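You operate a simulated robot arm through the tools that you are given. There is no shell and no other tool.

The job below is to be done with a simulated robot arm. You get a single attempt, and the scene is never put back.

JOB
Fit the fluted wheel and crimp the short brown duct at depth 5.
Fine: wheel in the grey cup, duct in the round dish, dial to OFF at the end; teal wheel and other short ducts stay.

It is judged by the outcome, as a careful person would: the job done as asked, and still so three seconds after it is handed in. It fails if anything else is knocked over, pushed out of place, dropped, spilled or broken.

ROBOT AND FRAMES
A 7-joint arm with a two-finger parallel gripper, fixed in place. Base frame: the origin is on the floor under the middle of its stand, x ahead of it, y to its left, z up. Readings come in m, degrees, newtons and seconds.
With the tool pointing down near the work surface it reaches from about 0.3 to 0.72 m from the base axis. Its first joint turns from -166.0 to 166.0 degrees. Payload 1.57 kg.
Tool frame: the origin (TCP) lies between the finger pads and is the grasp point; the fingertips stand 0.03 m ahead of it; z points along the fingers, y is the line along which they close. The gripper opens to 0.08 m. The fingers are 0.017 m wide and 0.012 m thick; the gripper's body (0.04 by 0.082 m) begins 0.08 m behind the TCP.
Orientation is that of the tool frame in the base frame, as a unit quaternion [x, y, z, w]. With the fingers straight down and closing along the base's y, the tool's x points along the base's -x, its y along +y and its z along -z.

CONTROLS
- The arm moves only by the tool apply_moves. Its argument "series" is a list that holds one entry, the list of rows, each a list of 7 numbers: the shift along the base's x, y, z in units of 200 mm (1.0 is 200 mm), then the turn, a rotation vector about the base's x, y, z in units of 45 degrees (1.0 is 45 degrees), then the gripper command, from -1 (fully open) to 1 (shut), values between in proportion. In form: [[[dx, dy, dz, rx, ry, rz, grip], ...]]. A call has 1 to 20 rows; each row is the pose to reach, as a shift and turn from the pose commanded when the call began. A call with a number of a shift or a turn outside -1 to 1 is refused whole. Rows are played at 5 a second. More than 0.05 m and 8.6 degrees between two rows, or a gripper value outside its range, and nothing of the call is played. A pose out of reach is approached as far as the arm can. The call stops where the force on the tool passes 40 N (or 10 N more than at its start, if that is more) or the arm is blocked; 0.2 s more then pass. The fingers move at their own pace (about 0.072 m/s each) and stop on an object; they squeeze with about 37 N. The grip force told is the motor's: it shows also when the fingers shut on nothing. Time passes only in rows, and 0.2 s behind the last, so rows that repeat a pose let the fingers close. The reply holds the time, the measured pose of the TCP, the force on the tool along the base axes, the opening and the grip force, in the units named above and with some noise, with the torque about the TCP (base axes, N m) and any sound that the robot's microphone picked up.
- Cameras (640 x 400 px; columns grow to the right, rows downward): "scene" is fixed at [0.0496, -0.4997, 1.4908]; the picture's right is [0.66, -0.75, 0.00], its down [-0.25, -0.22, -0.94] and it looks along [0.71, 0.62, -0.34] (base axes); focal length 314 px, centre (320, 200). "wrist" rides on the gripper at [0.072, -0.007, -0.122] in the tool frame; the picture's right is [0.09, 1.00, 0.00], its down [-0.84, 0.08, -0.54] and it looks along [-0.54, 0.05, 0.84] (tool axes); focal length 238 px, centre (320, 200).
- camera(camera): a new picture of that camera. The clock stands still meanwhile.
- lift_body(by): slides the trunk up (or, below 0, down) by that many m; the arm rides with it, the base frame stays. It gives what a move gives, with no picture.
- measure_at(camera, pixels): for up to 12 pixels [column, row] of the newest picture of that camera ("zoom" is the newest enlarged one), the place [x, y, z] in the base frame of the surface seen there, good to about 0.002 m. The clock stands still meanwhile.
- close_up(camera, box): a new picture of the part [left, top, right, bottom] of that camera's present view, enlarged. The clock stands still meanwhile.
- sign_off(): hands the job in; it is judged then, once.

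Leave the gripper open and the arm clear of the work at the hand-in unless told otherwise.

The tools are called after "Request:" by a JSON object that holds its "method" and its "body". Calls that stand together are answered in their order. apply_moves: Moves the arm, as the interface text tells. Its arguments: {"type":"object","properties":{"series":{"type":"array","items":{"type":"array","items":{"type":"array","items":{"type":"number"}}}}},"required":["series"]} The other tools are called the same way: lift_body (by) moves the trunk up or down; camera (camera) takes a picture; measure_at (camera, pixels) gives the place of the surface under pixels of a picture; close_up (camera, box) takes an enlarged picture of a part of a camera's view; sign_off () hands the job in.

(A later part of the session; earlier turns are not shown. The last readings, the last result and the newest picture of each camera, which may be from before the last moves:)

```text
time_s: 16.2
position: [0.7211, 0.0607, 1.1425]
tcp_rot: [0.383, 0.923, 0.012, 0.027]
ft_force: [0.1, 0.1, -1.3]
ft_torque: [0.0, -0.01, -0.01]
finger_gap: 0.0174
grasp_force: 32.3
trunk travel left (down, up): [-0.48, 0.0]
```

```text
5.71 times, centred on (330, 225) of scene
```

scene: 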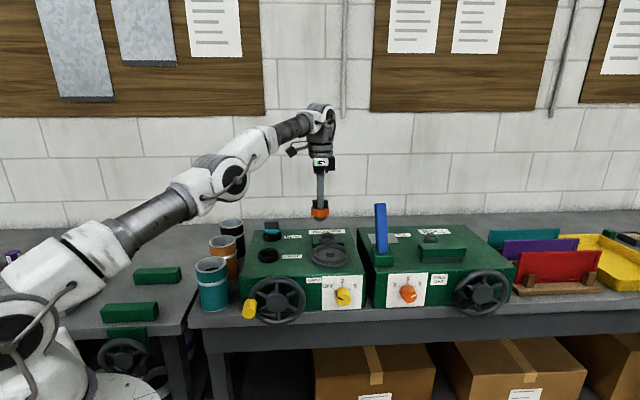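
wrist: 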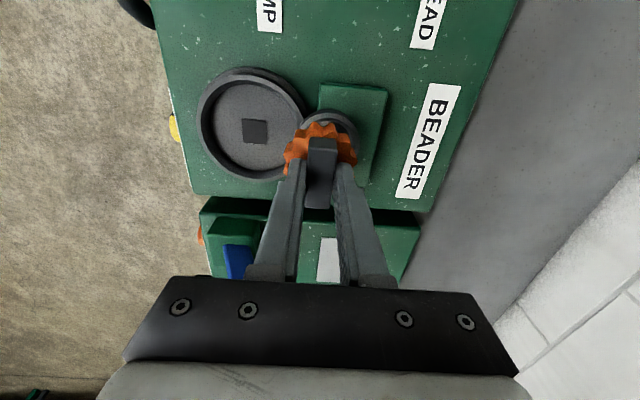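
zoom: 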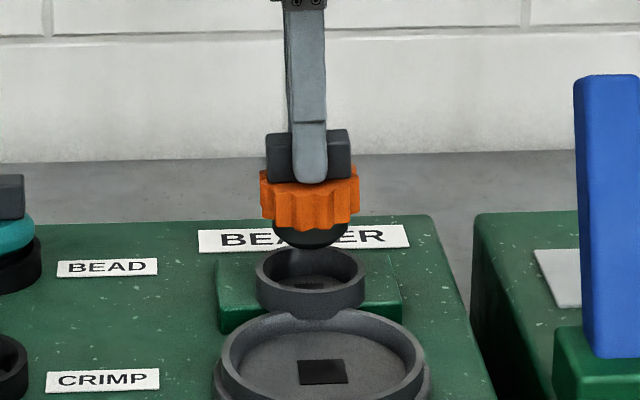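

Reach is now fine at (0.7211, 0.0607), and the wheel (column ~310) lines up with the cup (column ~311). I'll lower to z≈1.122, where the hub just enters the rim, and check.

Request:
{"method": "apply_moves", "body": {"series": [[[0, 0, -0.03, 0, 0, 0, 1], [0, 0, -0.06, 0, 0, 0, 1], [0, 0, -0.085, 0, 0, 0, 1], [0, 0, -0.1, 0, 0, 0, 1], [0, 0, -0.1, 0, 0, 0, 1]]]}}

Request:
{"method": "close_up", "body": {"camera": "scene", "box": [305, 205, 355, 250]}}

Request:
{"method": "close_up", "body": {"camera": "wrist", "box": [240, 80, 400, 220]}}

```text
time_s: 17.4
position: [0.7214, 0.061, 1.1234]
tcp_rot: [0.382, 0.924, 0.011, 0.029]
ft_force: [0.2, 0.1, -1.7]
ft_torque: [0.01, 0.02, 0.01]
finger_gap: 0.0174
grasp_force: 31.9
trunk travel left (down, up): [-0.48, 0.0]
```

```text
8.89 times, centred on (330, 228) of scene
```

zoom: 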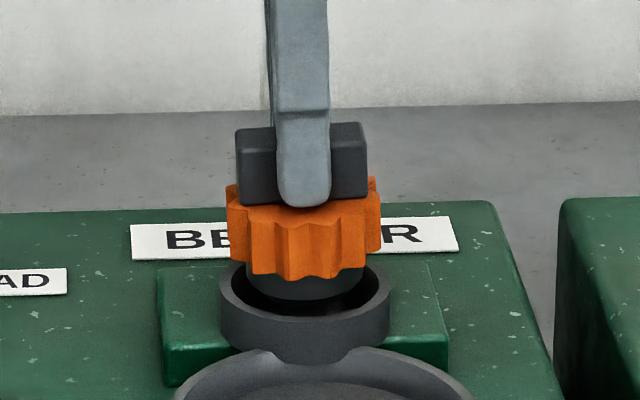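

```text
2.86 times, centred on (320, 150) of wrist
```

zoom: 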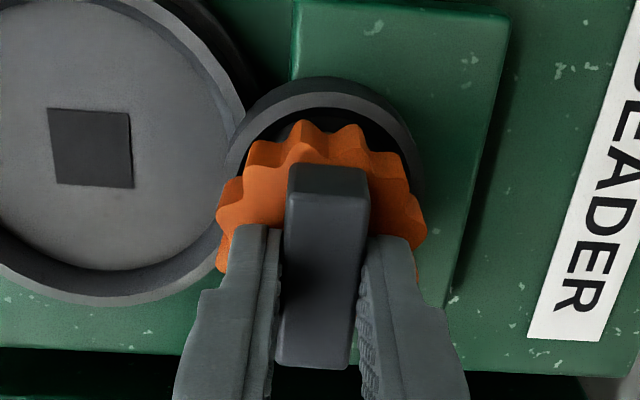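

The hub is inside the rim and centred. I'll continue down gently to about z 1.112, watching the force.

Request:
{"method": "apply_moves", "body": {"series": [[[0, 0, -0.015, 0, 0, 0, 1], [0, 0, -0.03, 0, 0, 0, 1], [0, 0, -0.045, 0, 0, 0, 1], [0, 0, -0.055, 0, 0, 0, 1], [0, 0, -0.055, 0, 0, 0, 1]]]}}

Request:
{"method": "close_up", "body": {"camera": "scene", "box": [305, 205, 355, 250]}}

```text
time_s: 18.6
position: [0.7216, 0.0615, 1.1136]
tcp_rot: [0.383, 0.923, 0.012, 0.028]
ft_force: [0.4, -1.0, -1.4]
ft_torque: [0.03, 0.02, -0.03]
finger_gap: 0.0175
grasp_force: 33.2
trunk travel left (down, up): [-0.48, 0.0]
```

```text
8.89 times, centred on (330, 228) of scene
```

zoom: 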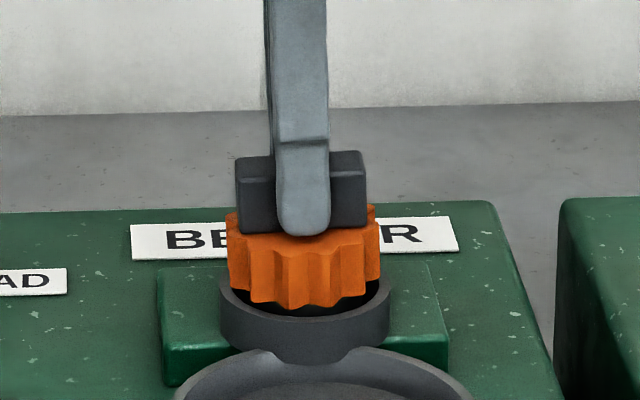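

There is no contact yet (force about the wheel's weight). I'll go down a few more millimetres.

Request:
{"method": "apply_moves", "body": {"series": [[[0, 0, -0.006, 0, 0, 0, 1], [0, 0, -0.012, 0, 0, 0, 1], [0, 0, -0.016, 0, 0, 0, 1], [0, 0, -0.016, 0, 0, 0, 1]]]}}

```text
time_s: 19.6
position: [0.7204, 0.0605, 1.1098]
tcp_rot: [0.383, 0.923, 0.013, 0.029]
ft_force: [-0.3, -0.1, 0.8]
ft_torque: [-0.02, 0.03, 0.01]
finger_gap: 0.0174
grasp_force: 32.9
trunk travel left (down, up): [-0.48, 0.0]
```

The force rose slightly to +0.8 N, so contact may be starting. I'll step down 1 mm more.

Request:
{"method": "apply_moves", "body": {"series": [[[0, 0, -0.005, 0, 0, 0, 1], [0, 0, -0.005, 0, 0, 0, 1], [0, 0, -0.005, 0, 0, 0, 1]]]}}

Request:
{"method": "close_up", "body": {"camera": "scene", "box": [305, 205, 355, 250]}}

```text
time_s: 20.4
position: [0.7217, 0.0614, 1.1094]
tcp_rot: [0.382, 0.923, 0.011, 0.028]
ft_force: [-0.2, -0.4, 5.4]
ft_torque: [-0.04, 0.07, 0.02]
finger_gap: 0.0173
grasp_force: 32.6
trunk travel left (down, up): [-0.48, 0.0]
```

```text
8.89 times, centred on (330, 228) of scene
```

zoom: 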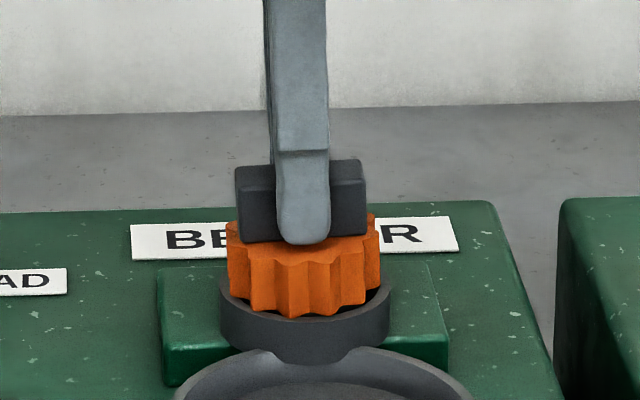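

Contact is about 5 N at z 1.109, so the wheel is seated. I'll open the fingers to about 0.045 m and then retreat straight up.

Request:
{"method": "apply_moves", "body": {"series": [[[0, 0, 0, 0, 0, 0, 0.3], [0, 0, 0, 0, 0, 0, 0], [0, 0, 0, 0, 0, 0, -0.15], [0, 0, 0, 0, 0, 0, -0.15], [0, 0, 0.08, 0, 0, 0, -0.15], [-0.02, 0, 0.2, 0, 0, 0, -0.15], [-0.05, 0, 0.35, 0, 0.039, 0, -0.15], [-0.1, 0, 0.5, 0, 0.078, 0, -0.15], [-0.1, 0, 0.5, 0, 0.078, 0, -0.15]]]}}

Request:
{"method": "close_up", "body": {"camera": "scene", "box": [305, 205, 355, 250]}}

Request:
{"method": "close_up", "body": {"camera": "wrist", "box": [220, 50, 420, 200]}}

Request:
{"method": "camera", "body": {"camera": "scene"}}

```text
time_s: 22.4
position: [0.7015, 0.0615, 1.2077]
tcp_rot: [0.383, 0.924, 0.0, 0.001]
ft_force: [0.3, 0.1, 0.0]
ft_torque: [-0.02, -0.02, -0.04]
finger_gap: 0.0458
grasp_force: 0.1
trunk travel left (down, up): [-0.48, 0.0]
```

```text
8.89 times, centred on (330, 228) of scene
```

zoom: 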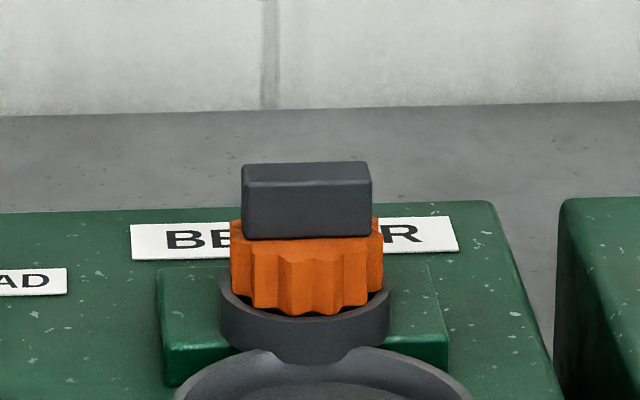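

```text
2.67 times, centred on (320, 125) of wrist
```

zoom: 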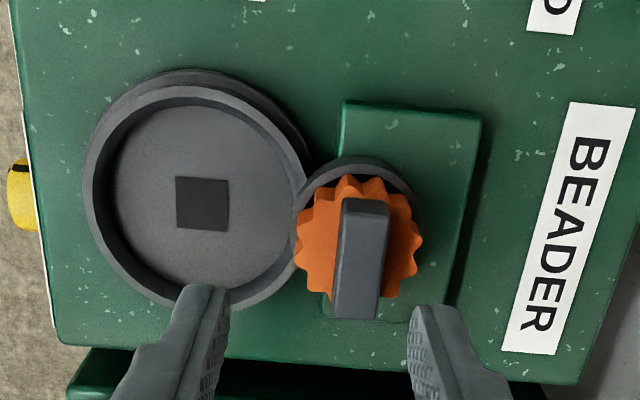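

```text
taken
```

scene: 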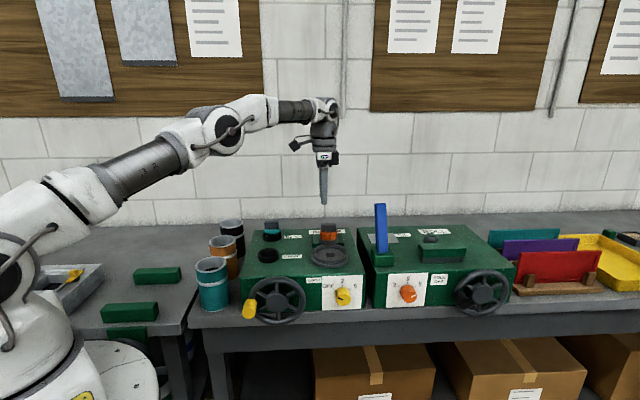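

The wheel sits flat in the grey cup. Next is the brown duct at about (0.518, 0.326), rim z 1.03. I'll move toward it at z≈1.2 to look at its rim from above.

Request:
{"method": "apply_moves", "body": {"series": [[[-0.1, 0.1, 0, 0, 0, 0, -0.15], [-0.2, 0.2, 0, 0, 0, 0, -0.15], [-0.3, 0.3, 0, 0, 0, 0, -0.15], [-0.4, 0.4, 0, 0, 0, 0, -0.15], [-0.5, 0.5, 0, 0, 0, 0, -0.15], [-0.6, 0.6, 0, 0, 0, 0, -0.15], [-0.7, 0.7, 0, 0, 0, 0, -0.15], [-0.8, 0.8, 0, 0, 0, 0, -0.15], [-0.9, 0.9, 0, 0, 0, 0, -0.15], [-0.99, 0.99, 0, 0, 0, 0, -0.15], [-0.99, 0.99, 0, 0, 0, 0, -0.15]]]}}

Request:
{"method": "camera", "body": {"camera": "wrist"}}

```text
time_s: 24.8
position: [0.5024, 0.2602, 1.2092]
tcp_rot: [0.383, 0.924, 0.0, 0.0]
ft_force: [0.5, -0.2, 0.3]
ft_torque: [-0.03, -0.01, -0.01]
finger_gap: 0.0461
grasp_force: 0.2
trunk travel left (down, up): [-0.48, 0.0]
```

```text
taken
```

wrist: 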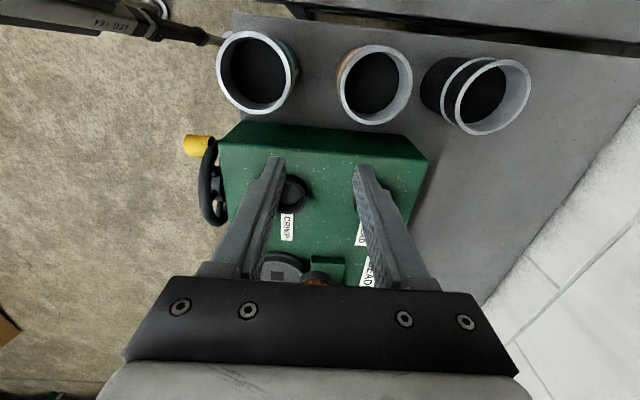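

The brown duct's rim is visible at about (375,85). I'll measure its rim and inside.

Request:
{"method": "close_up", "body": {"camera": "wrist", "box": [310, 20, 440, 140]}}

Request:
{"method": "measure_at", "body": {"camera": "wrist", "pixels": [[341, 85], [411, 80], [376, 47], [374, 124], [350, 60], [400, 55], [355, 115], [400, 110], [375, 90], [360, 85], [390, 105], [335, 70]]}}

```text
3.33 times, centred on (375, 80) of wrist
```

zoom: 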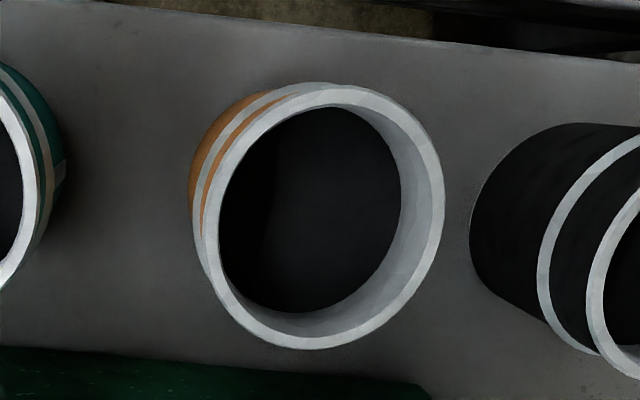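

```text
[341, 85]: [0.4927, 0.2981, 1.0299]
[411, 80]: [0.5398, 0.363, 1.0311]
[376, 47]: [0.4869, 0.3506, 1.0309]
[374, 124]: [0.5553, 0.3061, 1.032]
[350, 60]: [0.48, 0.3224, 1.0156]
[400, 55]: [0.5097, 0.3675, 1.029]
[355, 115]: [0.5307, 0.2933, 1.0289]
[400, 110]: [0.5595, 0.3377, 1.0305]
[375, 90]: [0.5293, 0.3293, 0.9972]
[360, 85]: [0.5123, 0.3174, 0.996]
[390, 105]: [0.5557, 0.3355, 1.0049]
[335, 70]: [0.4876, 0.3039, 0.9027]
```

The rim fits a circle centred at about (0.5203, 0.3268) with radius about 0.0405. The ring is about 6 mm thick and there's an inner floor at z 0.997, only 33 mm deep. I'll pinch the front wall near (0.493, 0.300) with one finger inside, first lowering to z 1.08 to check alignment.

Request:
{"method": "apply_moves", "body": {"series": [[[-0.02, 0.08, 0, 0, 0, 0, -0.15], [-0.048, 0.2, 0, 0, 0, 0, -0.15], [-0.048, 0.2, -0.15, 0, 0, 0, -0.15], [-0.048, 0.2, -0.3, 0, 0, 0, -0.15], [-0.048, 0.2, -0.45, 0, 0, 0, -0.15], [-0.048, 0.2, -0.6, 0, 0, 0, -0.15], [-0.048, 0.2, -0.635, 0, 0, 0, -0.15], [-0.048, 0.2, -0.635, 0, 0, 0, -0.15]]]}}

Request:
{"method": "camera", "body": {"camera": "wrist"}}

Request:
{"method": "close_up", "body": {"camera": "scene", "box": [180, 190, 270, 290]}}

```text
time_s: 26.6
position: [0.4952, 0.2993, 1.081]
tcp_rot: [0.383, 0.924, 0.0, 0.001]
ft_force: [-0.8, 0.4, 0.4]
ft_torque: [0.0, 0.02, -0.01]
finger_gap: 0.0459
grasp_force: 0.1
trunk travel left (down, up): [-0.48, 0.0]
```

```text
taken
```

wrist: 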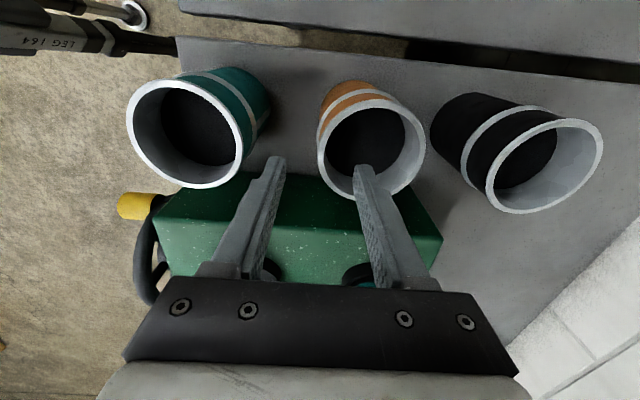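

```text
4.00 times, centred on (225, 240) of scene
```

zoom: 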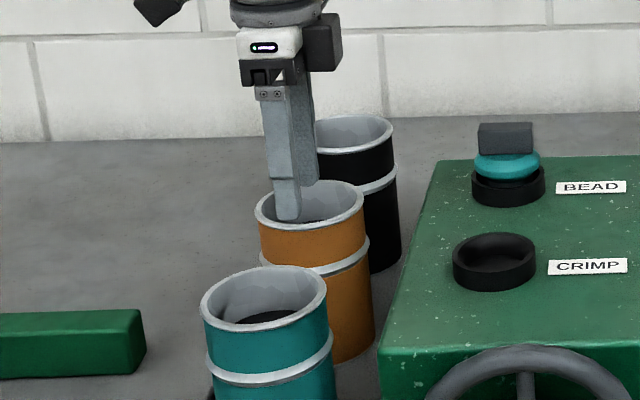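

The far finger is over the inside and the near one outside. I'll measure the near rim in the newest wrist picture to fine-align.

Request:
{"method": "close_up", "body": {"camera": "wrist", "box": [250, 70, 450, 210]}}

Request:
{"method": "measure_at", "body": {"camera": "zoom", "pixels": [[217, 190], [224, 190], [231, 190], [225, 160], [230, 215], [300, 95], [450, 120], [485, 180], [470, 240], [430, 285], [260, 270], [380, 150]]}}

```text
2.86 times, centred on (350, 140) of wrist
```

zoom: 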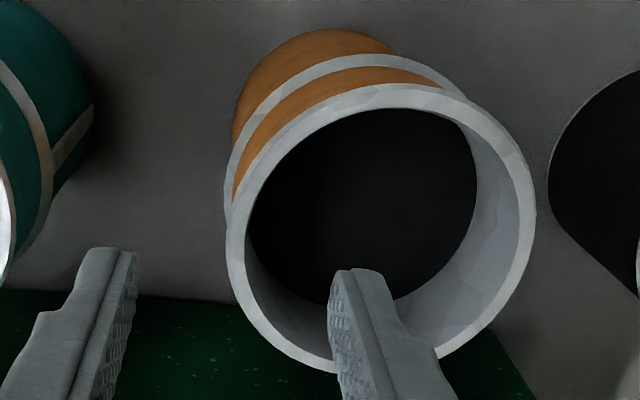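

```text
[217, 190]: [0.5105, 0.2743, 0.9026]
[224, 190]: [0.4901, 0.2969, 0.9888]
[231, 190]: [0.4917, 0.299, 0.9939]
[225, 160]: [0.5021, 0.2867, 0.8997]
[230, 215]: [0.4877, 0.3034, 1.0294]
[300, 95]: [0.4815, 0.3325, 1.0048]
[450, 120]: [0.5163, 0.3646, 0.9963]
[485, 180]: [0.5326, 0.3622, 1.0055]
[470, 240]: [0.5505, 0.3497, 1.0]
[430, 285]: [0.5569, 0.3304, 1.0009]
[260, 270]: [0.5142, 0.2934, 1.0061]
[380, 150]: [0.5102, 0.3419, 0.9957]
```

I'll measure directly on the white rim ring.

Request:
{"method": "measure_at", "body": {"camera": "zoom", "pixels": [[237, 240], [232, 225], [246, 225], [260, 310], [300, 352], [285, 130], [350, 99], [440, 100], [500, 145], [527, 200], [520, 260], [490, 315]]}}

```text
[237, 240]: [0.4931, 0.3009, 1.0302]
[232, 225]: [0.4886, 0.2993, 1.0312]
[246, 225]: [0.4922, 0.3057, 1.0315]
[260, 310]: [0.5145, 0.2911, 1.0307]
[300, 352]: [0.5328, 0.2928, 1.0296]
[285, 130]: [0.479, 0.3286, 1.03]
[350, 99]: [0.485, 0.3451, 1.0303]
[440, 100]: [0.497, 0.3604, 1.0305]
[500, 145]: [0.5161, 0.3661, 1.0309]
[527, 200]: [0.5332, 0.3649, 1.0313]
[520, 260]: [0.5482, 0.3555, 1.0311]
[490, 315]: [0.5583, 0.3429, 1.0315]
```

The wall centre to grip is about (0.492, 0.301). I'm within 1 mm radially, so I'll correct by (-2.5, +1.8) mm, lower to z≈1.035 (fingertips 8 mm above the inner floor) and close.

Request:
{"method": "apply_moves", "body": {"series": [[[-0.012, 0.009, 0, 0, 0, 0, -0.15], [-0.012, 0.009, -0.08, 0, 0, 0, -0.15], [-0.012, 0.009, -0.16, 0, 0, 0, -0.15], [-0.012, 0.009, -0.23, 0, 0, 0, -0.15], [-0.012, 0.009, -0.23, 0, 0, 0, -0.15], [-0.012, 0.009, -0.23, 0, 0, 0, 0.2], [-0.012, 0.009, -0.23, 0, 0, 0, 0.5], [-0.012, 0.009, -0.23, 0, 0, 0, 0.8], [-0.012, 0.009, -0.23, 0, 0, 0, 1], [-0.012, 0.009, -0.23, 0, 0, 0, 1], [-0.012, 0.009, -0.23, 0, 0, 0, 1]]]}}

Request:
{"method": "close_up", "body": {"camera": "scene", "box": [180, 190, 270, 330]}}

Request:
{"method": "camera", "body": {"camera": "wrist"}}

```text
time_s: 29.0
position: [0.4909, 0.3009, 1.0367]
tcp_rot: [0.382, 0.924, 0.0, 0.0]
ft_force: [0.9, 0.0, 0.1]
ft_torque: [0.01, -0.06, 0.02]
finger_gap: 0.0056
grasp_force: 25.2
trunk travel left (down, up): [-0.48, 0.0]
```

```text
2.86 times, centred on (225, 260) of scene
```

zoom: 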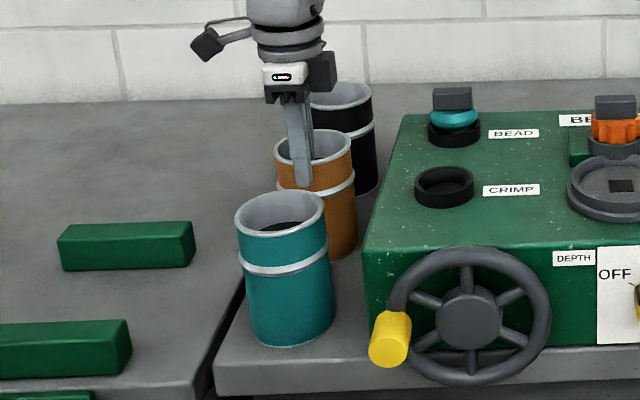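

```text
taken
```

wrist: 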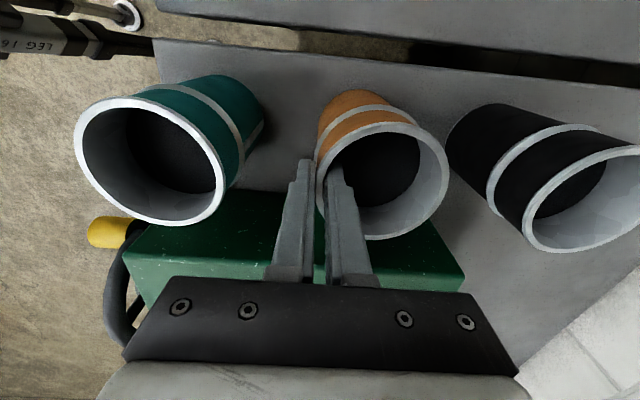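

The wall is pinched (gap 5.6 mm). I'll lift slowly and check that the duct follows without tilting or slipping.

Request:
{"method": "apply_moves", "body": {"series": [[[0, 0, 0, 0, 0, 0, 1], [0, 0, 0.02, 0, 0, 0, 1], [0, 0, 0.05, 0, 0, 0, 1], [0, 0, 0.09, 0, 0, 0, 1], [0, 0, 0.15, 0, 0, 0, 1], [0, 0, 0.22, 0, 0, 0, 1], [0, 0, 0.3, 0, 0, 0, 1], [0, 0, 0.3, 0, 0, 0, 1]]]}}

Request:
{"method": "close_up", "body": {"camera": "scene", "box": [180, 180, 270, 320]}}

Request:
{"method": "camera", "body": {"camera": "wrist"}}

```text
time_s: 30.8
position: [0.4913, 0.3006, 1.0959]
tcp_rot: [0.382, 0.924, 0.0, -0.001]
ft_force: [0.3, 0.4, -2.3]
ft_torque: [-0.04, 0.09, -0.01]
finger_gap: 0.0055
grasp_force: 25.5
trunk travel left (down, up): [-0.48, 0.0]
```

```text
2.86 times, centred on (225, 250) of scene
```

zoom: 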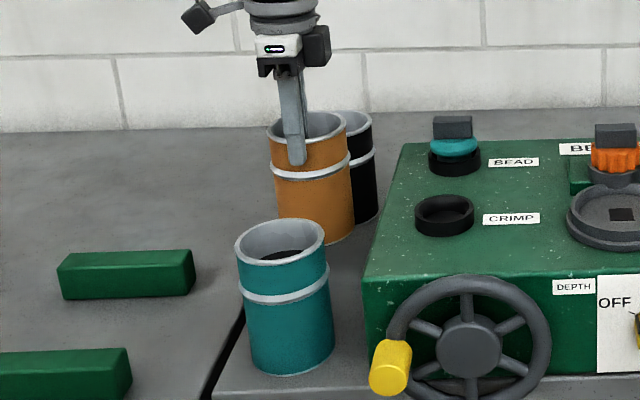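

```text
taken
```

wrist: 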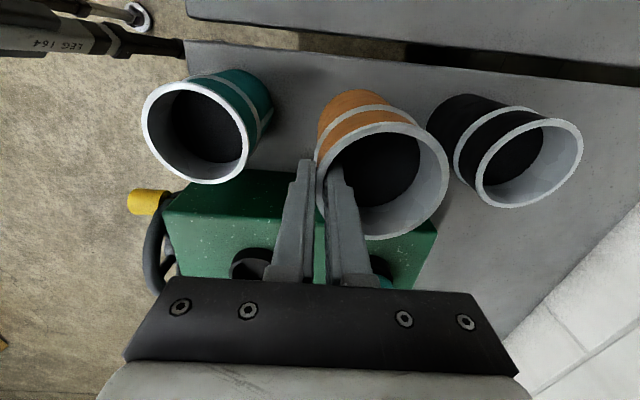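

The duct lifts upright with about 2.3 N of weight. I'll measure the held rim to get its centre relative to the tool.

Request:
{"method": "close_up", "body": {"camera": "wrist", "box": [290, 80, 470, 260]}}

Request:
{"method": "measure_at", "body": {"camera": "wrist", "pixels": [[319, 173], [324, 158], [340, 140], [365, 128], [385, 125], [410, 131], [432, 147], [444, 170], [442, 195], [430, 217], [410, 232], [390, 237]]}}

```text
2.22 times, centred on (380, 170) of wrist
```

zoom: 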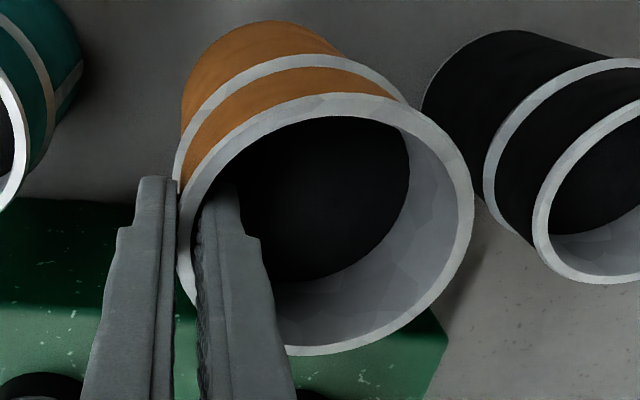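

```text
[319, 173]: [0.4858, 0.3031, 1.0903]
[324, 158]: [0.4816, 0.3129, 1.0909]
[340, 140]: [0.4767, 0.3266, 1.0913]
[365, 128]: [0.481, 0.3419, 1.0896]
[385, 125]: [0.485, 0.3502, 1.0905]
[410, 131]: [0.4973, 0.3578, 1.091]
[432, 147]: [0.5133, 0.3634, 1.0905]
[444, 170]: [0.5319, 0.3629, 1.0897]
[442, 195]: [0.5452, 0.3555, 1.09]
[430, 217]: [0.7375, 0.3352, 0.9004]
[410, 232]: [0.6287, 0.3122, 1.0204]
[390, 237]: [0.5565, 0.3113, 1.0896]
```

The rim height is uniform (1.0903), so the duct hangs upright with its centre about 38 mm behind the TCP. I'll lift to z≈1.28 so its bottom clears everything on the machine.

Request:
{"method": "apply_moves", "body": {"series": [[[0, 0, 0.08, 0, 0, 0, 1], [0, 0, 0.18, 0, 0, 0, 1], [0, 0, 0.28, 0, 0, 0, 1], [0, 0, 0.38, 0, 0, 0, 1], [0, 0, 0.48, 0, 0, 0, 1], [0, 0, 0.58, 0, 0, 0, 1], [0, 0, 0.68, 0, 0, 0, 1], [0, 0, 0.78, 0, 0, 0, 1], [0, 0, 0.88, 0, 0, 0, 1], [0, 0, 0.92, 0, 0, 0, 1], [0, 0, 0.92, 0, 0, 0, 1]]]}}

```text
time_s: 33.2
position: [0.4911, 0.2997, 1.2796]
tcp_rot: [0.382, 0.924, 0.0, 0.0]
ft_force: [0.0, -0.4, -2.6]
ft_torque: [-0.06, 0.08, 0.0]
finger_gap: 0.0052
grasp_force: 25.8
trunk travel left (down, up): [-0.48, 0.0]
```

It's steady at z 1.28. Now I'll move it over the machine toward the dish, first half of the way.

Request:
{"method": "apply_moves", "body": {"series": [[[0.03, -0.06, 0, 0, 0, 0, 1], [0.07, -0.14, 0, 0, 0, 0, 1], [0.12, -0.24, 0, 0, 0, 0, 1], [0.17, -0.34, 0, 0, 0, 0, 1], [0.22, -0.44, 0, 0, 0, 0, 1], [0.27, -0.54, 0, 0, 0, 0, 1], [0.32, -0.64, 0, 0, 0, 0, 1], [0.36, -0.73, 0, 0, 0, 0, 1], [0.388, -0.79, 0, 0, 0, 0, 1], [0.388, -0.79, 0, 0, 0, 0, 1]]]}}

Request:
{"method": "camera", "body": {"camera": "scene"}}

```text
time_s: 35.4
position: [0.5699, 0.1427, 1.2792]
tcp_rot: [0.382, 0.924, 0.001, 0.0]
ft_force: [0.7, -0.1, -2.6]
ft_torque: [-0.04, 0.03, -0.04]
finger_gap: 0.0052
grasp_force: 25.5
trunk travel left (down, up): [-0.48, 0.0]
```

```text
taken
```

scene: 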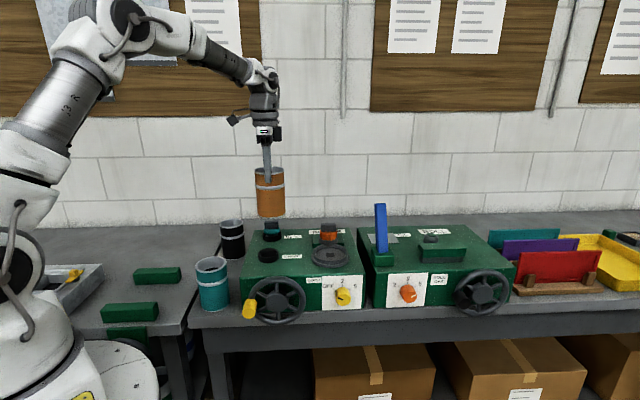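

It's halfway and clear of everything. I'll continue to above the dish, TCP target (0.6463, -0.0163).

Request:
{"method": "apply_moves", "body": {"series": [[[0.03, -0.06, 0, 0, 0, 0, 1], [0.07, -0.14, 0, 0, 0, 0, 1], [0.12, -0.24, 0, 0, 0, 0, 1], [0.17, -0.34, 0, 0, 0, 0, 1], [0.22, -0.44, 0, 0, 0, 0, 1], [0.27, -0.54, 0, 0, 0, 0, 1], [0.32, -0.64, 0, 0, 0, 0, 1], [0.355, -0.73, 0, 0, 0, 0, 1], [0.385, -0.794, 0, 0, 0, 0, 1], [0.385, -0.794, 0, 0, 0, 0, 1]]]}}

Request:
{"method": "camera", "body": {"camera": "scene"}}

Request:
{"method": "close_up", "body": {"camera": "scene", "box": [285, 150, 375, 275]}}

Request:
{"method": "camera", "body": {"camera": "wrist"}}

```text
time_s: 37.6
position: [0.647, -0.0168, 1.2803]
tcp_rot: [0.383, 0.924, -0.001, 0.0]
ft_force: [0.4, 0.1, -2.7]
ft_torque: [-0.01, 0.06, 0.0]
finger_gap: 0.0055
grasp_force: 25.1
trunk travel left (down, up): [-0.48, 0.0]
```

```text
taken
```

scene: 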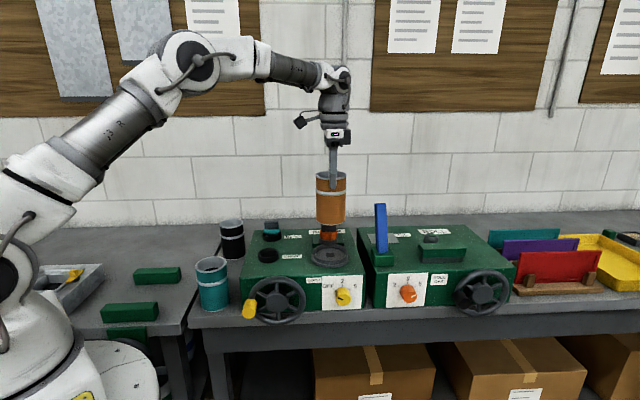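

```text
3.20 times, centred on (330, 212) of scene
```

zoom: 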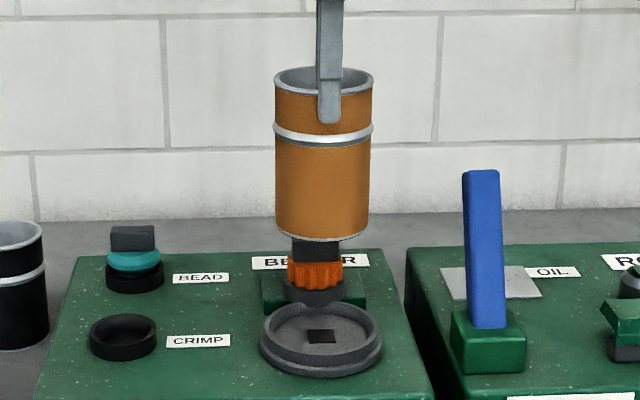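

```text
taken
```

wrist: 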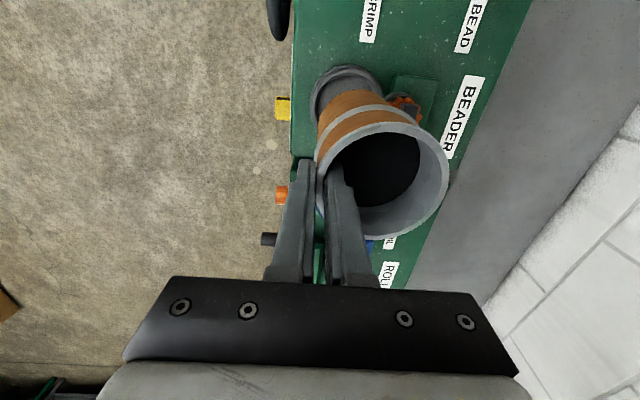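

The duct is above the dish and laterally aligned (column ~322 versus 321). I'll measure the held rim to check the centre before lowering.

Request:
{"method": "measure_at", "body": {"camera": "wrist", "pixels": [[319, 173], [324, 158], [340, 140], [365, 128], [385, 125], [410, 131], [432, 147], [444, 170], [442, 195], [430, 217], [410, 232], [390, 237]]}}

Request:
{"method": "close_up", "body": {"camera": "wrist", "box": [270, 50, 470, 190]}}

```text
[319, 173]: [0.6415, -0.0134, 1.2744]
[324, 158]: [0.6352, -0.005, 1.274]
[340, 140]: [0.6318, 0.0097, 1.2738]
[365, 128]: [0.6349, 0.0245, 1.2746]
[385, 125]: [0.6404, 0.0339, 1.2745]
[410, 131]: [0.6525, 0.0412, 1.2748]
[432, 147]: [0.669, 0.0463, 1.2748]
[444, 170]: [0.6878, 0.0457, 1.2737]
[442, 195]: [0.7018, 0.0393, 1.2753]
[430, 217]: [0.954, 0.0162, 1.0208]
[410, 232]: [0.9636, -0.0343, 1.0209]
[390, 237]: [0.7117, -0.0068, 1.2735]
```

```text
2.86 times, centred on (370, 120) of wrist
```

zoom: 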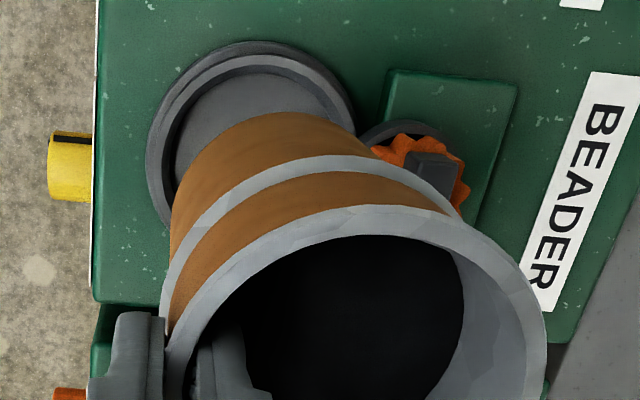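

The held duct's centre is at about (0.6732, 0.0087), 1–2 mm from my target between the wheel and the front rim. I'll lower to z≈1.225, with the duct bottom just beside the wheel block's top, and check the clearances.

Request:
{"method": "apply_moves", "body": {"series": [[[0.003, 0.003, -0.06, 0, 0, 0, 1], [0.003, 0.003, -0.12, 0, 0, 0, 1], [0.003, 0.003, -0.18, 0, 0, 0, 1], [0.003, 0.003, -0.24, 0, 0, 0, 1], [0.003, 0.003, -0.275, 0, 0, 0, 1], [0.003, 0.003, -0.275, 0, 0, 0, 1]]]}}

Request:
{"method": "close_up", "body": {"camera": "scene", "box": [290, 180, 370, 275]}}

Request:
{"method": "close_up", "body": {"camera": "wrist", "box": [270, 50, 470, 190]}}

```text
time_s: 39.0
position: [0.6484, -0.0155, 1.2241]
tcp_rot: [0.382, 0.924, 0.0, 0.0]
ft_force: [0.0, 0.7, -2.7]
ft_torque: [-0.01, 0.05, 0.0]
finger_gap: 0.0053
grasp_force: 25.1
trunk travel left (down, up): [-0.48, 0.0]
```

```text
4.21 times, centred on (330, 228) of scene
```

zoom: 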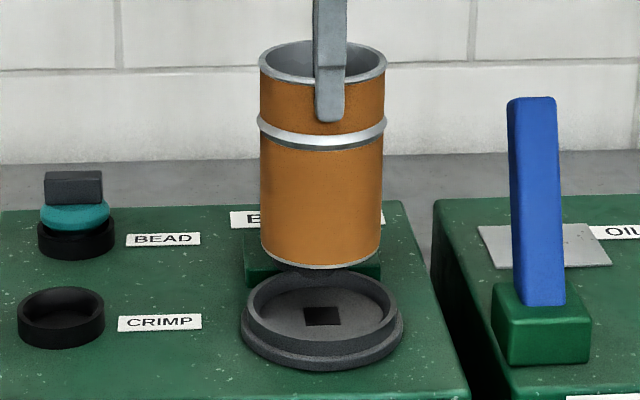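

```text
2.86 times, centred on (370, 120) of wrist
```

zoom: 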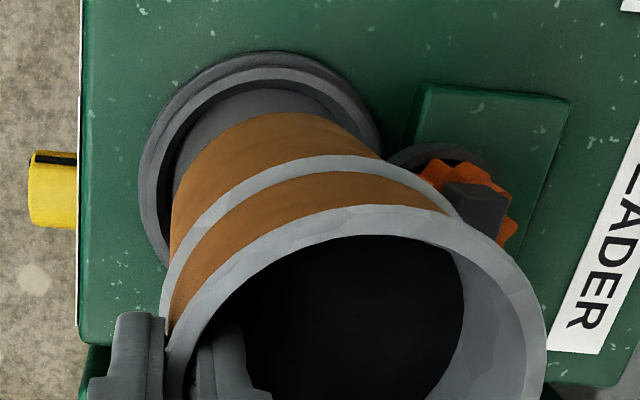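

I'll measure the wheel's actual position in the cup from this wrist view, to verify the gap behind the duct.

Request:
{"method": "measure_at", "body": {"camera": "zoom", "pixels": [[450, 190], [500, 190], [475, 210], [425, 175], [440, 165], [480, 165], [515, 200], [505, 235], [500, 210], [455, 205], [270, 115], [330, 125]]}}

Request:
{"method": "close_up", "body": {"camera": "wrist", "box": [370, 80, 450, 140]}}

```text
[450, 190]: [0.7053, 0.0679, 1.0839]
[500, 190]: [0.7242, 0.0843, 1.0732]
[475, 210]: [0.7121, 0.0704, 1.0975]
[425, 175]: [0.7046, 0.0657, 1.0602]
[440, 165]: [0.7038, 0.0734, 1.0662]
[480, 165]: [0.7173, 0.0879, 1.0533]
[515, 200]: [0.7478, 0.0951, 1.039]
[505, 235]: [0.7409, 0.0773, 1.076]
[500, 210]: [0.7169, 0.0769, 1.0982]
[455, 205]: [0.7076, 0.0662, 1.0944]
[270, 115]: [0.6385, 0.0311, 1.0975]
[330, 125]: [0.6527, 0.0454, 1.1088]
```

```text
6.67 times, centred on (410, 110) of wrist
```

zoom: 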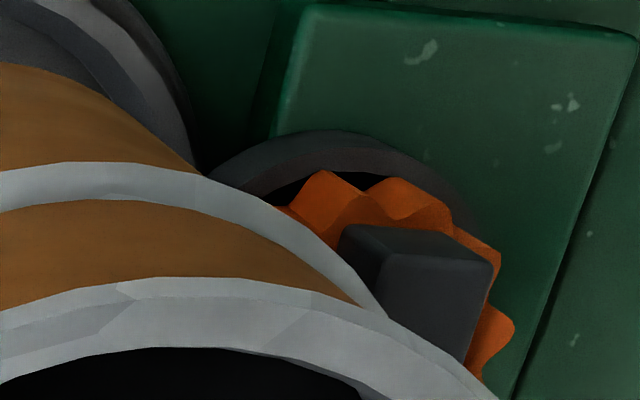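

The wheel is at s≈0.556, leaving about 5 mm of clearance behind the duct. I'll lower on to z≈1.18.

Request:
{"method": "apply_moves", "body": {"series": [[[0, 0, -0.05, 0, 0, 0, 1], [0, 0, -0.1, 0, 0, 0, 1], [0, 0, -0.15, 0, 0, 0, 1], [0, 0, -0.19, 0, 0, 0, 1], [0, 0, -0.22, 0, 0, 0, 1], [0, 0, -0.22, 0, 0, 0, 1]]]}}

Request:
{"method": "close_up", "body": {"camera": "scene", "box": [290, 180, 370, 275]}}

Request:
{"method": "close_up", "body": {"camera": "wrist", "box": [270, 50, 470, 190]}}

```text
time_s: 40.4
position: [0.6472, -0.0158, 1.1805]
tcp_rot: [0.382, 0.924, -0.001, 0.0]
ft_force: [0.5, -1.3, -2.1]
ft_torque: [-0.04, 0.02, 0.03]
finger_gap: 0.0052
grasp_force: 25.5
trunk travel left (down, up): [-0.48, 0.0]
```

```text
4.21 times, centred on (330, 228) of scene
```

zoom: 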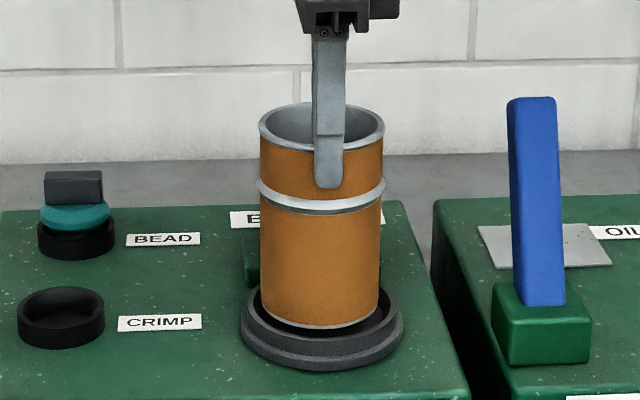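

```text
2.86 times, centred on (370, 120) of wrist
```

zoom: 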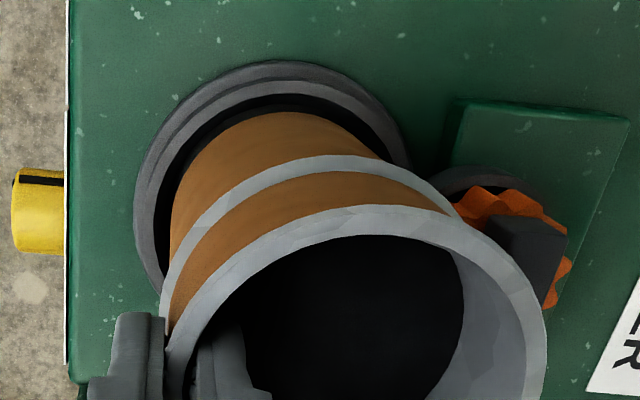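

The duct is inside the dish rim and centred. I'll lower gently in small steps until it touches the floor, expected at z≈1.167.

Request:
{"method": "apply_moves", "body": {"series": [[[0, 0, -0.015, 0, 0, 0, 1], [0, 0, -0.03, 0, 0, 0, 1], [0, 0, -0.045, 0, 0, 0, 1], [0, 0, -0.055, 0, 0, 0, 1], [0, 0, -0.055, 0, 0, 0, 1]]]}}

```text
time_s: 41.6
position: [0.6478, -0.0149, 1.1698]
tcp_rot: [0.383, 0.924, 0.0, 0.0]
ft_force: [-0.7, -0.4, -1.5]
ft_torque: [-0.08, 0.02, -0.03]
finger_gap: 0.0054
grasp_force: 25.7
trunk travel left (down, up): [-0.48, 0.0]
```

No contact yet. I'll continue in 1–2 mm steps.

Request:
{"method": "apply_moves", "body": {"series": [[[0, 0, -0.006, 0, 0, 0, 1], [0, 0, -0.012, 0, 0, 0, 1], [0, 0, -0.012, 0, 0, 0, 1]]]}}

```text
time_s: 42.4
position: [0.6479, -0.016, 1.1662]
tcp_rot: [0.383, 0.924, 0.0, 0.0]
ft_force: [0.2, 0.1, -1.6]
ft_torque: [-0.05, 0.05, 0.01]
finger_gap: 0.0052
grasp_force: 25.9
trunk travel left (down, up): [-0.48, 0.0]
```

Request:
{"method": "apply_moves", "body": {"series": [[[0, 0, -0.005, 0, 0, 0, 1], [0, 0, -0.01, 0, 0, 0, 1], [0, 0, -0.01, 0, 0, 0, 1]]]}}

Request:
{"method": "close_up", "body": {"camera": "scene", "box": [290, 180, 370, 275]}}

```text
time_s: 43.2
position: [0.6462, -0.016, 1.1656]
tcp_rot: [0.382, 0.924, 0.0, 0.001]
ft_force: [-0.9, -0.4, 3.0]
ft_torque: [0.04, 0.17, 0.02]
finger_gap: 0.0055
grasp_force: 25.4
trunk travel left (down, up): [-0.48, 0.0]
```

```text
4.21 times, centred on (330, 228) of scene
```

zoom: 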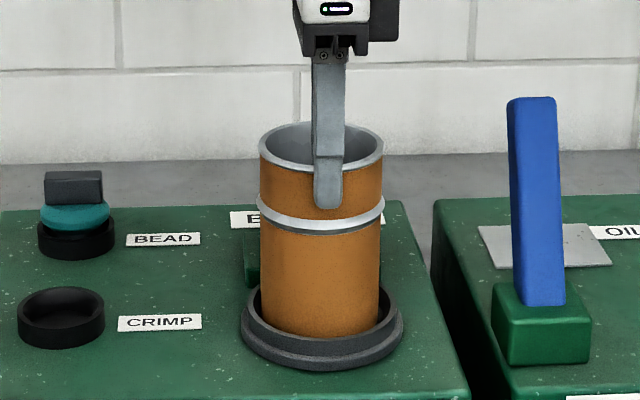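

The duct is resting on the dish floor, as the force flipped to +3 N. I'll open to about 0.04 m and withdraw straight up.

Request:
{"method": "apply_moves", "body": {"series": [[[0, 0, 0, 0, 0, 0, 0.7], [0, 0, 0, 0, 0, 0, 0.3], [0, 0, 0, 0, 0, 0, 0], [0, 0, 0, 0, 0, 0, 0], [0, 0, 0.05, 0, 0, 0, 0], [0, 0, 0.15, 0, 0, 0, 0], [0, 0, 0.3, 0, 0, 0, 0], [0, 0, 0.45, 0, 0, 0, 0], [0, 0, 0.45, 0, 0, 0, 0]]]}}

Request:
{"method": "close_up", "body": {"camera": "scene", "box": [230, 190, 380, 330]}}

Request:
{"method": "camera", "body": {"camera": "wrist"}}

Request:
{"method": "close_up", "body": {"camera": "wrist", "box": [240, 30, 440, 170]}}

```text
time_s: 45.2
position: [0.6471, -0.0168, 1.2567]
tcp_rot: [0.383, 0.924, 0.0, 0.0]
ft_force: [-0.1, 1.1, -0.1]
ft_torque: [0.01, -0.01, 0.0]
finger_gap: 0.0399
grasp_force: 0.0
trunk travel left (down, up): [-0.48, 0.0]
```

```text
2.86 times, centred on (305, 260) of scene
```

zoom: 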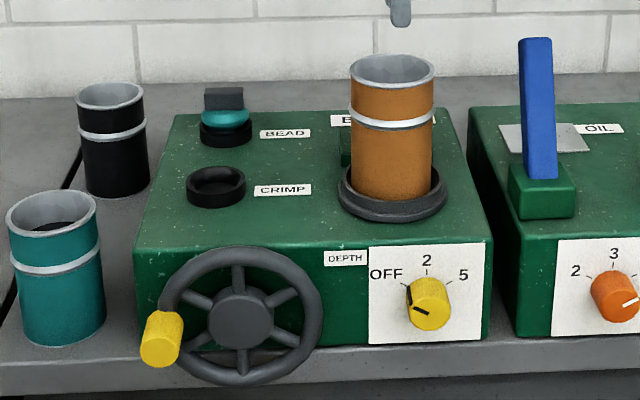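

```text
taken
```

wrist: 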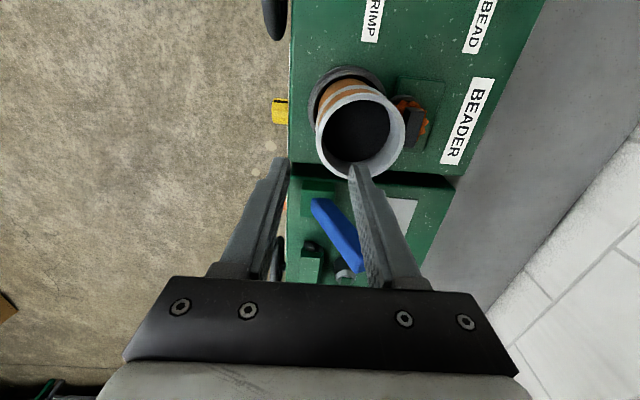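

```text
2.86 times, centred on (340, 100) of wrist
```

zoom: 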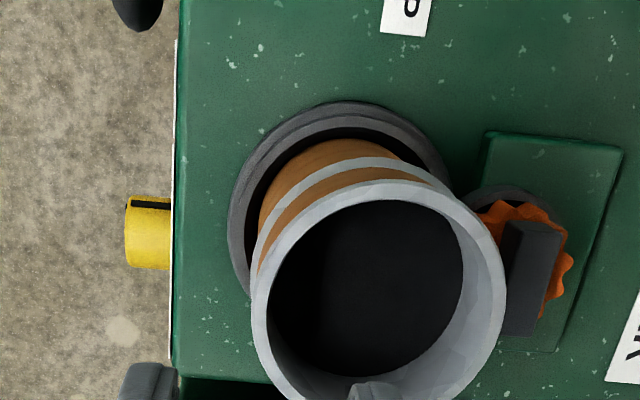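

The brown duct stands in the dish. Next is the dial: its face centre is about s 0.370, t 0.496, z 0.960, and the pointer is at OFF. It must turn 120° clockwise to reach 5. I'll back off in front of the machine, then reorient the gripper to horizontal, pointing along (0.707, 0.707, 0).

Request:
{"method": "apply_moves", "body": {"series": [[[-0.08, -0.1, 0, 0, 0, 0, 0], [-0.16, -0.2, 0, 0, 0, 0, 0], [-0.24, -0.3, 0, 0, 0, 0, 0], [-0.32, -0.4, 0, 0, 0, 0, 0], [-0.4, -0.5, 0, 0, 0, 0, 0], [-0.48, -0.6, 0, 0, 0, 0.15, 0], [-0.56, -0.7, 0, 0, 0, 0.3, 0], [-0.64, -0.8, 0, 0, 0, 0.45, 0], [-0.72, -0.9, 0, 0, 0, 0.6, 0], [-0.775, -0.96, 0, 0, 0, 0.75, 0], [-0.775, -0.96, 0, 0, 0, 0.9, 0], [-0.775, -0.96, 0, 0, 0, 1.0, 0], [-0.775, -0.96, 0, 0, 0, 1.0, 0]]]}}

Request:
{"method": "camera", "body": {"camera": "scene"}}

```text
time_s: 48.0
position: [0.4924, -0.2072, 1.2555]
tcp_rot: [-0.001, 1.0, 0.0, 0.0]
ft_force: [1.0, 0.4, 0.3]
ft_torque: [0.03, 0.01, 0.01]
finger_gap: 0.0401
grasp_force: 0.1
trunk travel left (down, up): [-0.48, 0.0]
```

```text
taken
```

scene: 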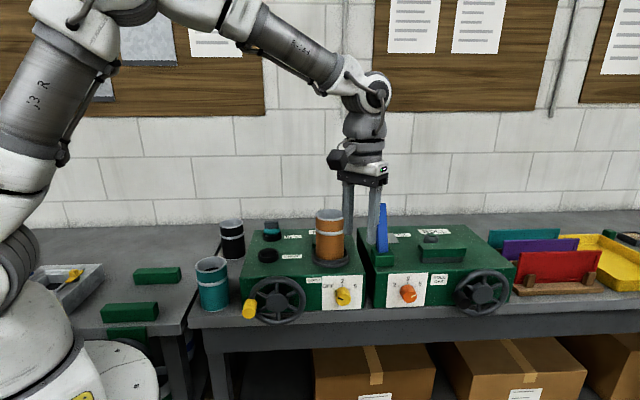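

The gripper is in front of the machine, clear of it. I'll lower the trunk by 0.30 m so the shoulder is near dial height; the space below the gripper, in front of the bench, is free.

Request:
{"method": "lift_body", "body": {"by": -0.3}}

Request:
{"method": "camera", "body": {"camera": "scene"}}

```text
time_s: 51.0
position: [0.4931, -0.2065, 0.9554]
tcp_rot: [0.001, 1.0, 0.0, 0.0]
ft_force: [-0.6, 0.3, 0.8]
ft_torque: [-0.01, -0.06, -0.01]
finger_gap: 0.0399
grasp_force: 0.0
trunk travel left (down, up): [-0.18, 0.3]
```

```text
taken
```

scene: 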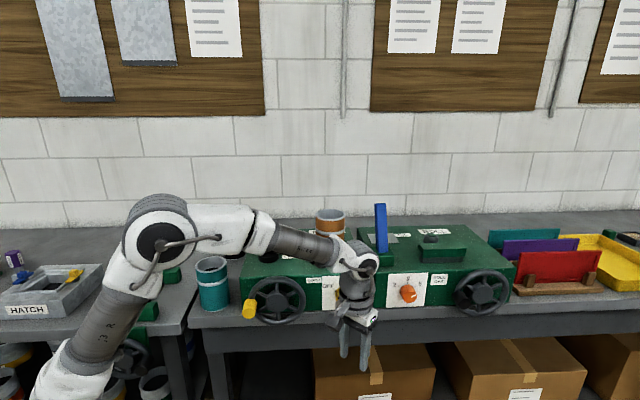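

The arm is clear. Now I'll yaw back -45° so the tool's y is along the machine's depth, then tilt about the machine's right axis, in two calls of 45°.

Request:
{"method": "apply_moves", "body": {"series": [[[0, 0, 0, 0, 0, -0.17, 0], [0, 0, 0, 0, 0, -0.34, 0], [0, 0, 0, 0, 0, -0.51, 0], [0, 0, 0, 0, 0, -0.68, 0], [0, 0, 0, 0, 0, -0.85, 0], [0, 0, 0, 0, 0, -1.0, 0], [0, 0, 0, 0, 0, -1.0, 0]]]}}

Request:
{"method": "apply_moves", "body": {"series": [[[-0.02, -0.02, 0.02, 0.12, -0.12, 0, 0], [-0.04, -0.04, 0.04, 0.24, -0.24, 0, 0], [-0.06, -0.06, 0.06, 0.36, -0.36, 0, 0], [-0.08, -0.08, 0.08, 0.48, -0.48, 0, 0], [-0.1, -0.1, 0.1, 0.6, -0.6, 0, 0], [-0.1, -0.1, 0.1, 0.7071, -0.7071, 0, 0], [-0.1, -0.1, 0.1, 0.7071, -0.7071, 0, 0]]]}}

Request:
{"method": "camera", "body": {"camera": "scene"}}

```text
time_s: 52.6
position: [0.4924, -0.2077, 0.9547]
tcp_rot: [0.384, 0.923, 0.0, -0.001]
ft_force: [0.0, 0.0, -0.8]
ft_torque: [-0.03, 0.0, 0.02]
finger_gap: 0.0402
grasp_force: 0.0
trunk travel left (down, up): [-0.18, 0.3]
```

```text
time_s: 54.2
position: [0.4723, -0.227, 0.9738]
tcp_rot: [0.354, 0.853, 0.355, 0.147]
ft_force: [0.4, -0.4, 0.2]
ft_torque: [-0.01, 0.02, -0.01]
finger_gap: 0.0403
grasp_force: 0.0
trunk travel left (down, up): [-0.18, 0.3]
```

```text
taken
```

scene: 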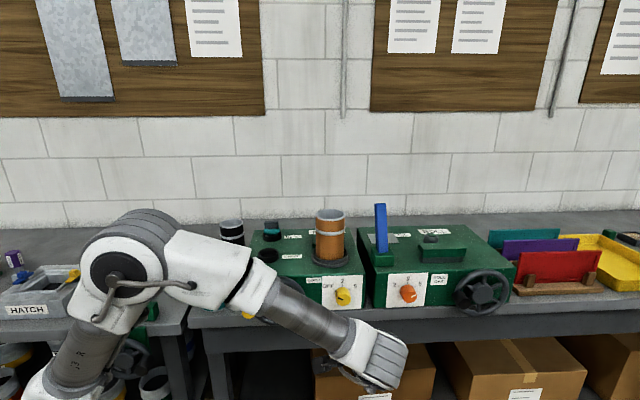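

The 45° tilt went well. I'll tilt the other 45° to make the tool horizontal, pointing at the machine front.

Request:
{"method": "apply_moves", "body": {"series": [[[0, 0, 0, 0.12, -0.12, 0, 0], [0, 0, 0, 0.24, -0.24, 0, 0], [0, 0, 0, 0.36, -0.36, 0, 0], [0, 0, 0, 0.48, -0.48, 0, 0], [0, 0, 0, 0.6, -0.6, 0, 0], [0, 0, 0, 0.7071, -0.7071, 0, 0], [0, 0, 0, 0.7071, -0.7071, 0, 0]]]}}

Request:
{"method": "camera", "body": {"camera": "scene"}}

Request:
{"method": "camera", "body": {"camera": "wrist"}}

```text
time_s: 55.8
position: [0.4718, -0.2277, 0.9747]
tcp_rot: [0.27, 0.652, 0.655, 0.27]
ft_force: [0.7, 0.4, 0.8]
ft_torque: [-0.01, 0.0, -0.03]
finger_gap: 0.0397
grasp_force: 0.0
trunk travel left (down, up): [-0.18, 0.3]
```

```text
taken
```

scene: 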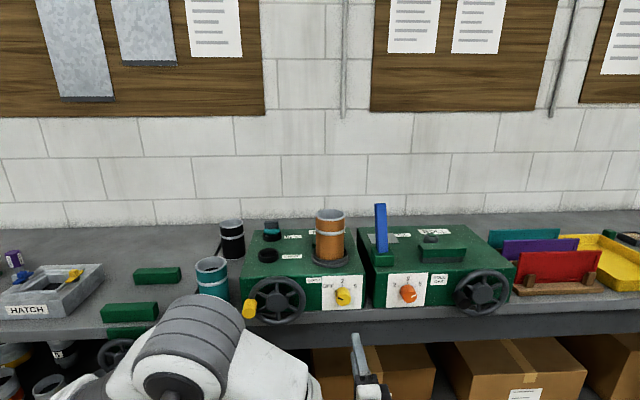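

```text
taken
```

wrist: 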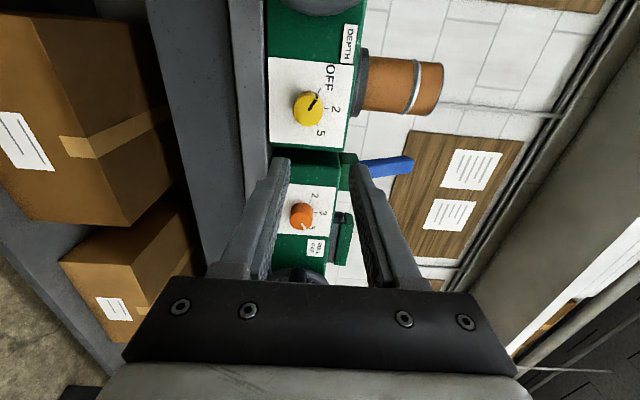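

The tool is now horizontal, and the wrist view shows the yellow dial at (308,107) with the pointer at OFF. I'll zoom in and measure the knob.

Request:
{"method": "close_up", "body": {"camera": "wrist", "box": [260, 50, 370, 150]}}

Request:
{"method": "measure_at", "body": {"camera": "zoom", "pixels": [[228, 235], [275, 235], [322, 235], [275, 195], [275, 280], [240, 205], [305, 270], [100, 200], [400, 300], [100, 350], [270, 180], [450, 150]]}}

```text
4.00 times, centred on (315, 100) of wrist
```

zoom: 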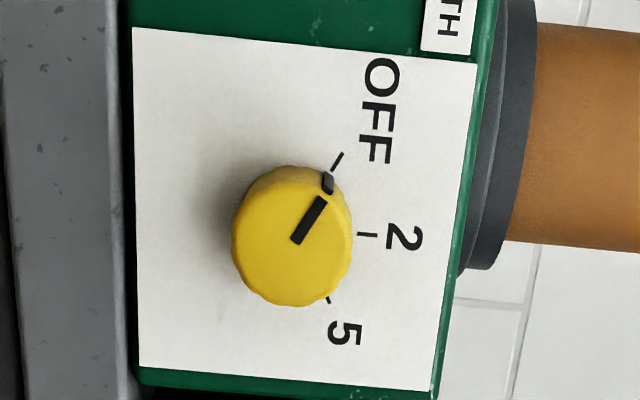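

```text
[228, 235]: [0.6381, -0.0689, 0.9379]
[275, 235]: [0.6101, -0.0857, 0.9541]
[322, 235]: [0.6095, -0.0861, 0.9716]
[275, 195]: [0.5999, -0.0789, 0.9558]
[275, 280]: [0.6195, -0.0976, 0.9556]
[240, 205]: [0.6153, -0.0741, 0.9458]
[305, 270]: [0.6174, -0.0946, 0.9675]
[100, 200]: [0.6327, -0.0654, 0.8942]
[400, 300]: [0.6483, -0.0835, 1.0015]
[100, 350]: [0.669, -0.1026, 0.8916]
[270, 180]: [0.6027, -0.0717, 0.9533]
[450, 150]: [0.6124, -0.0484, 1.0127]
```

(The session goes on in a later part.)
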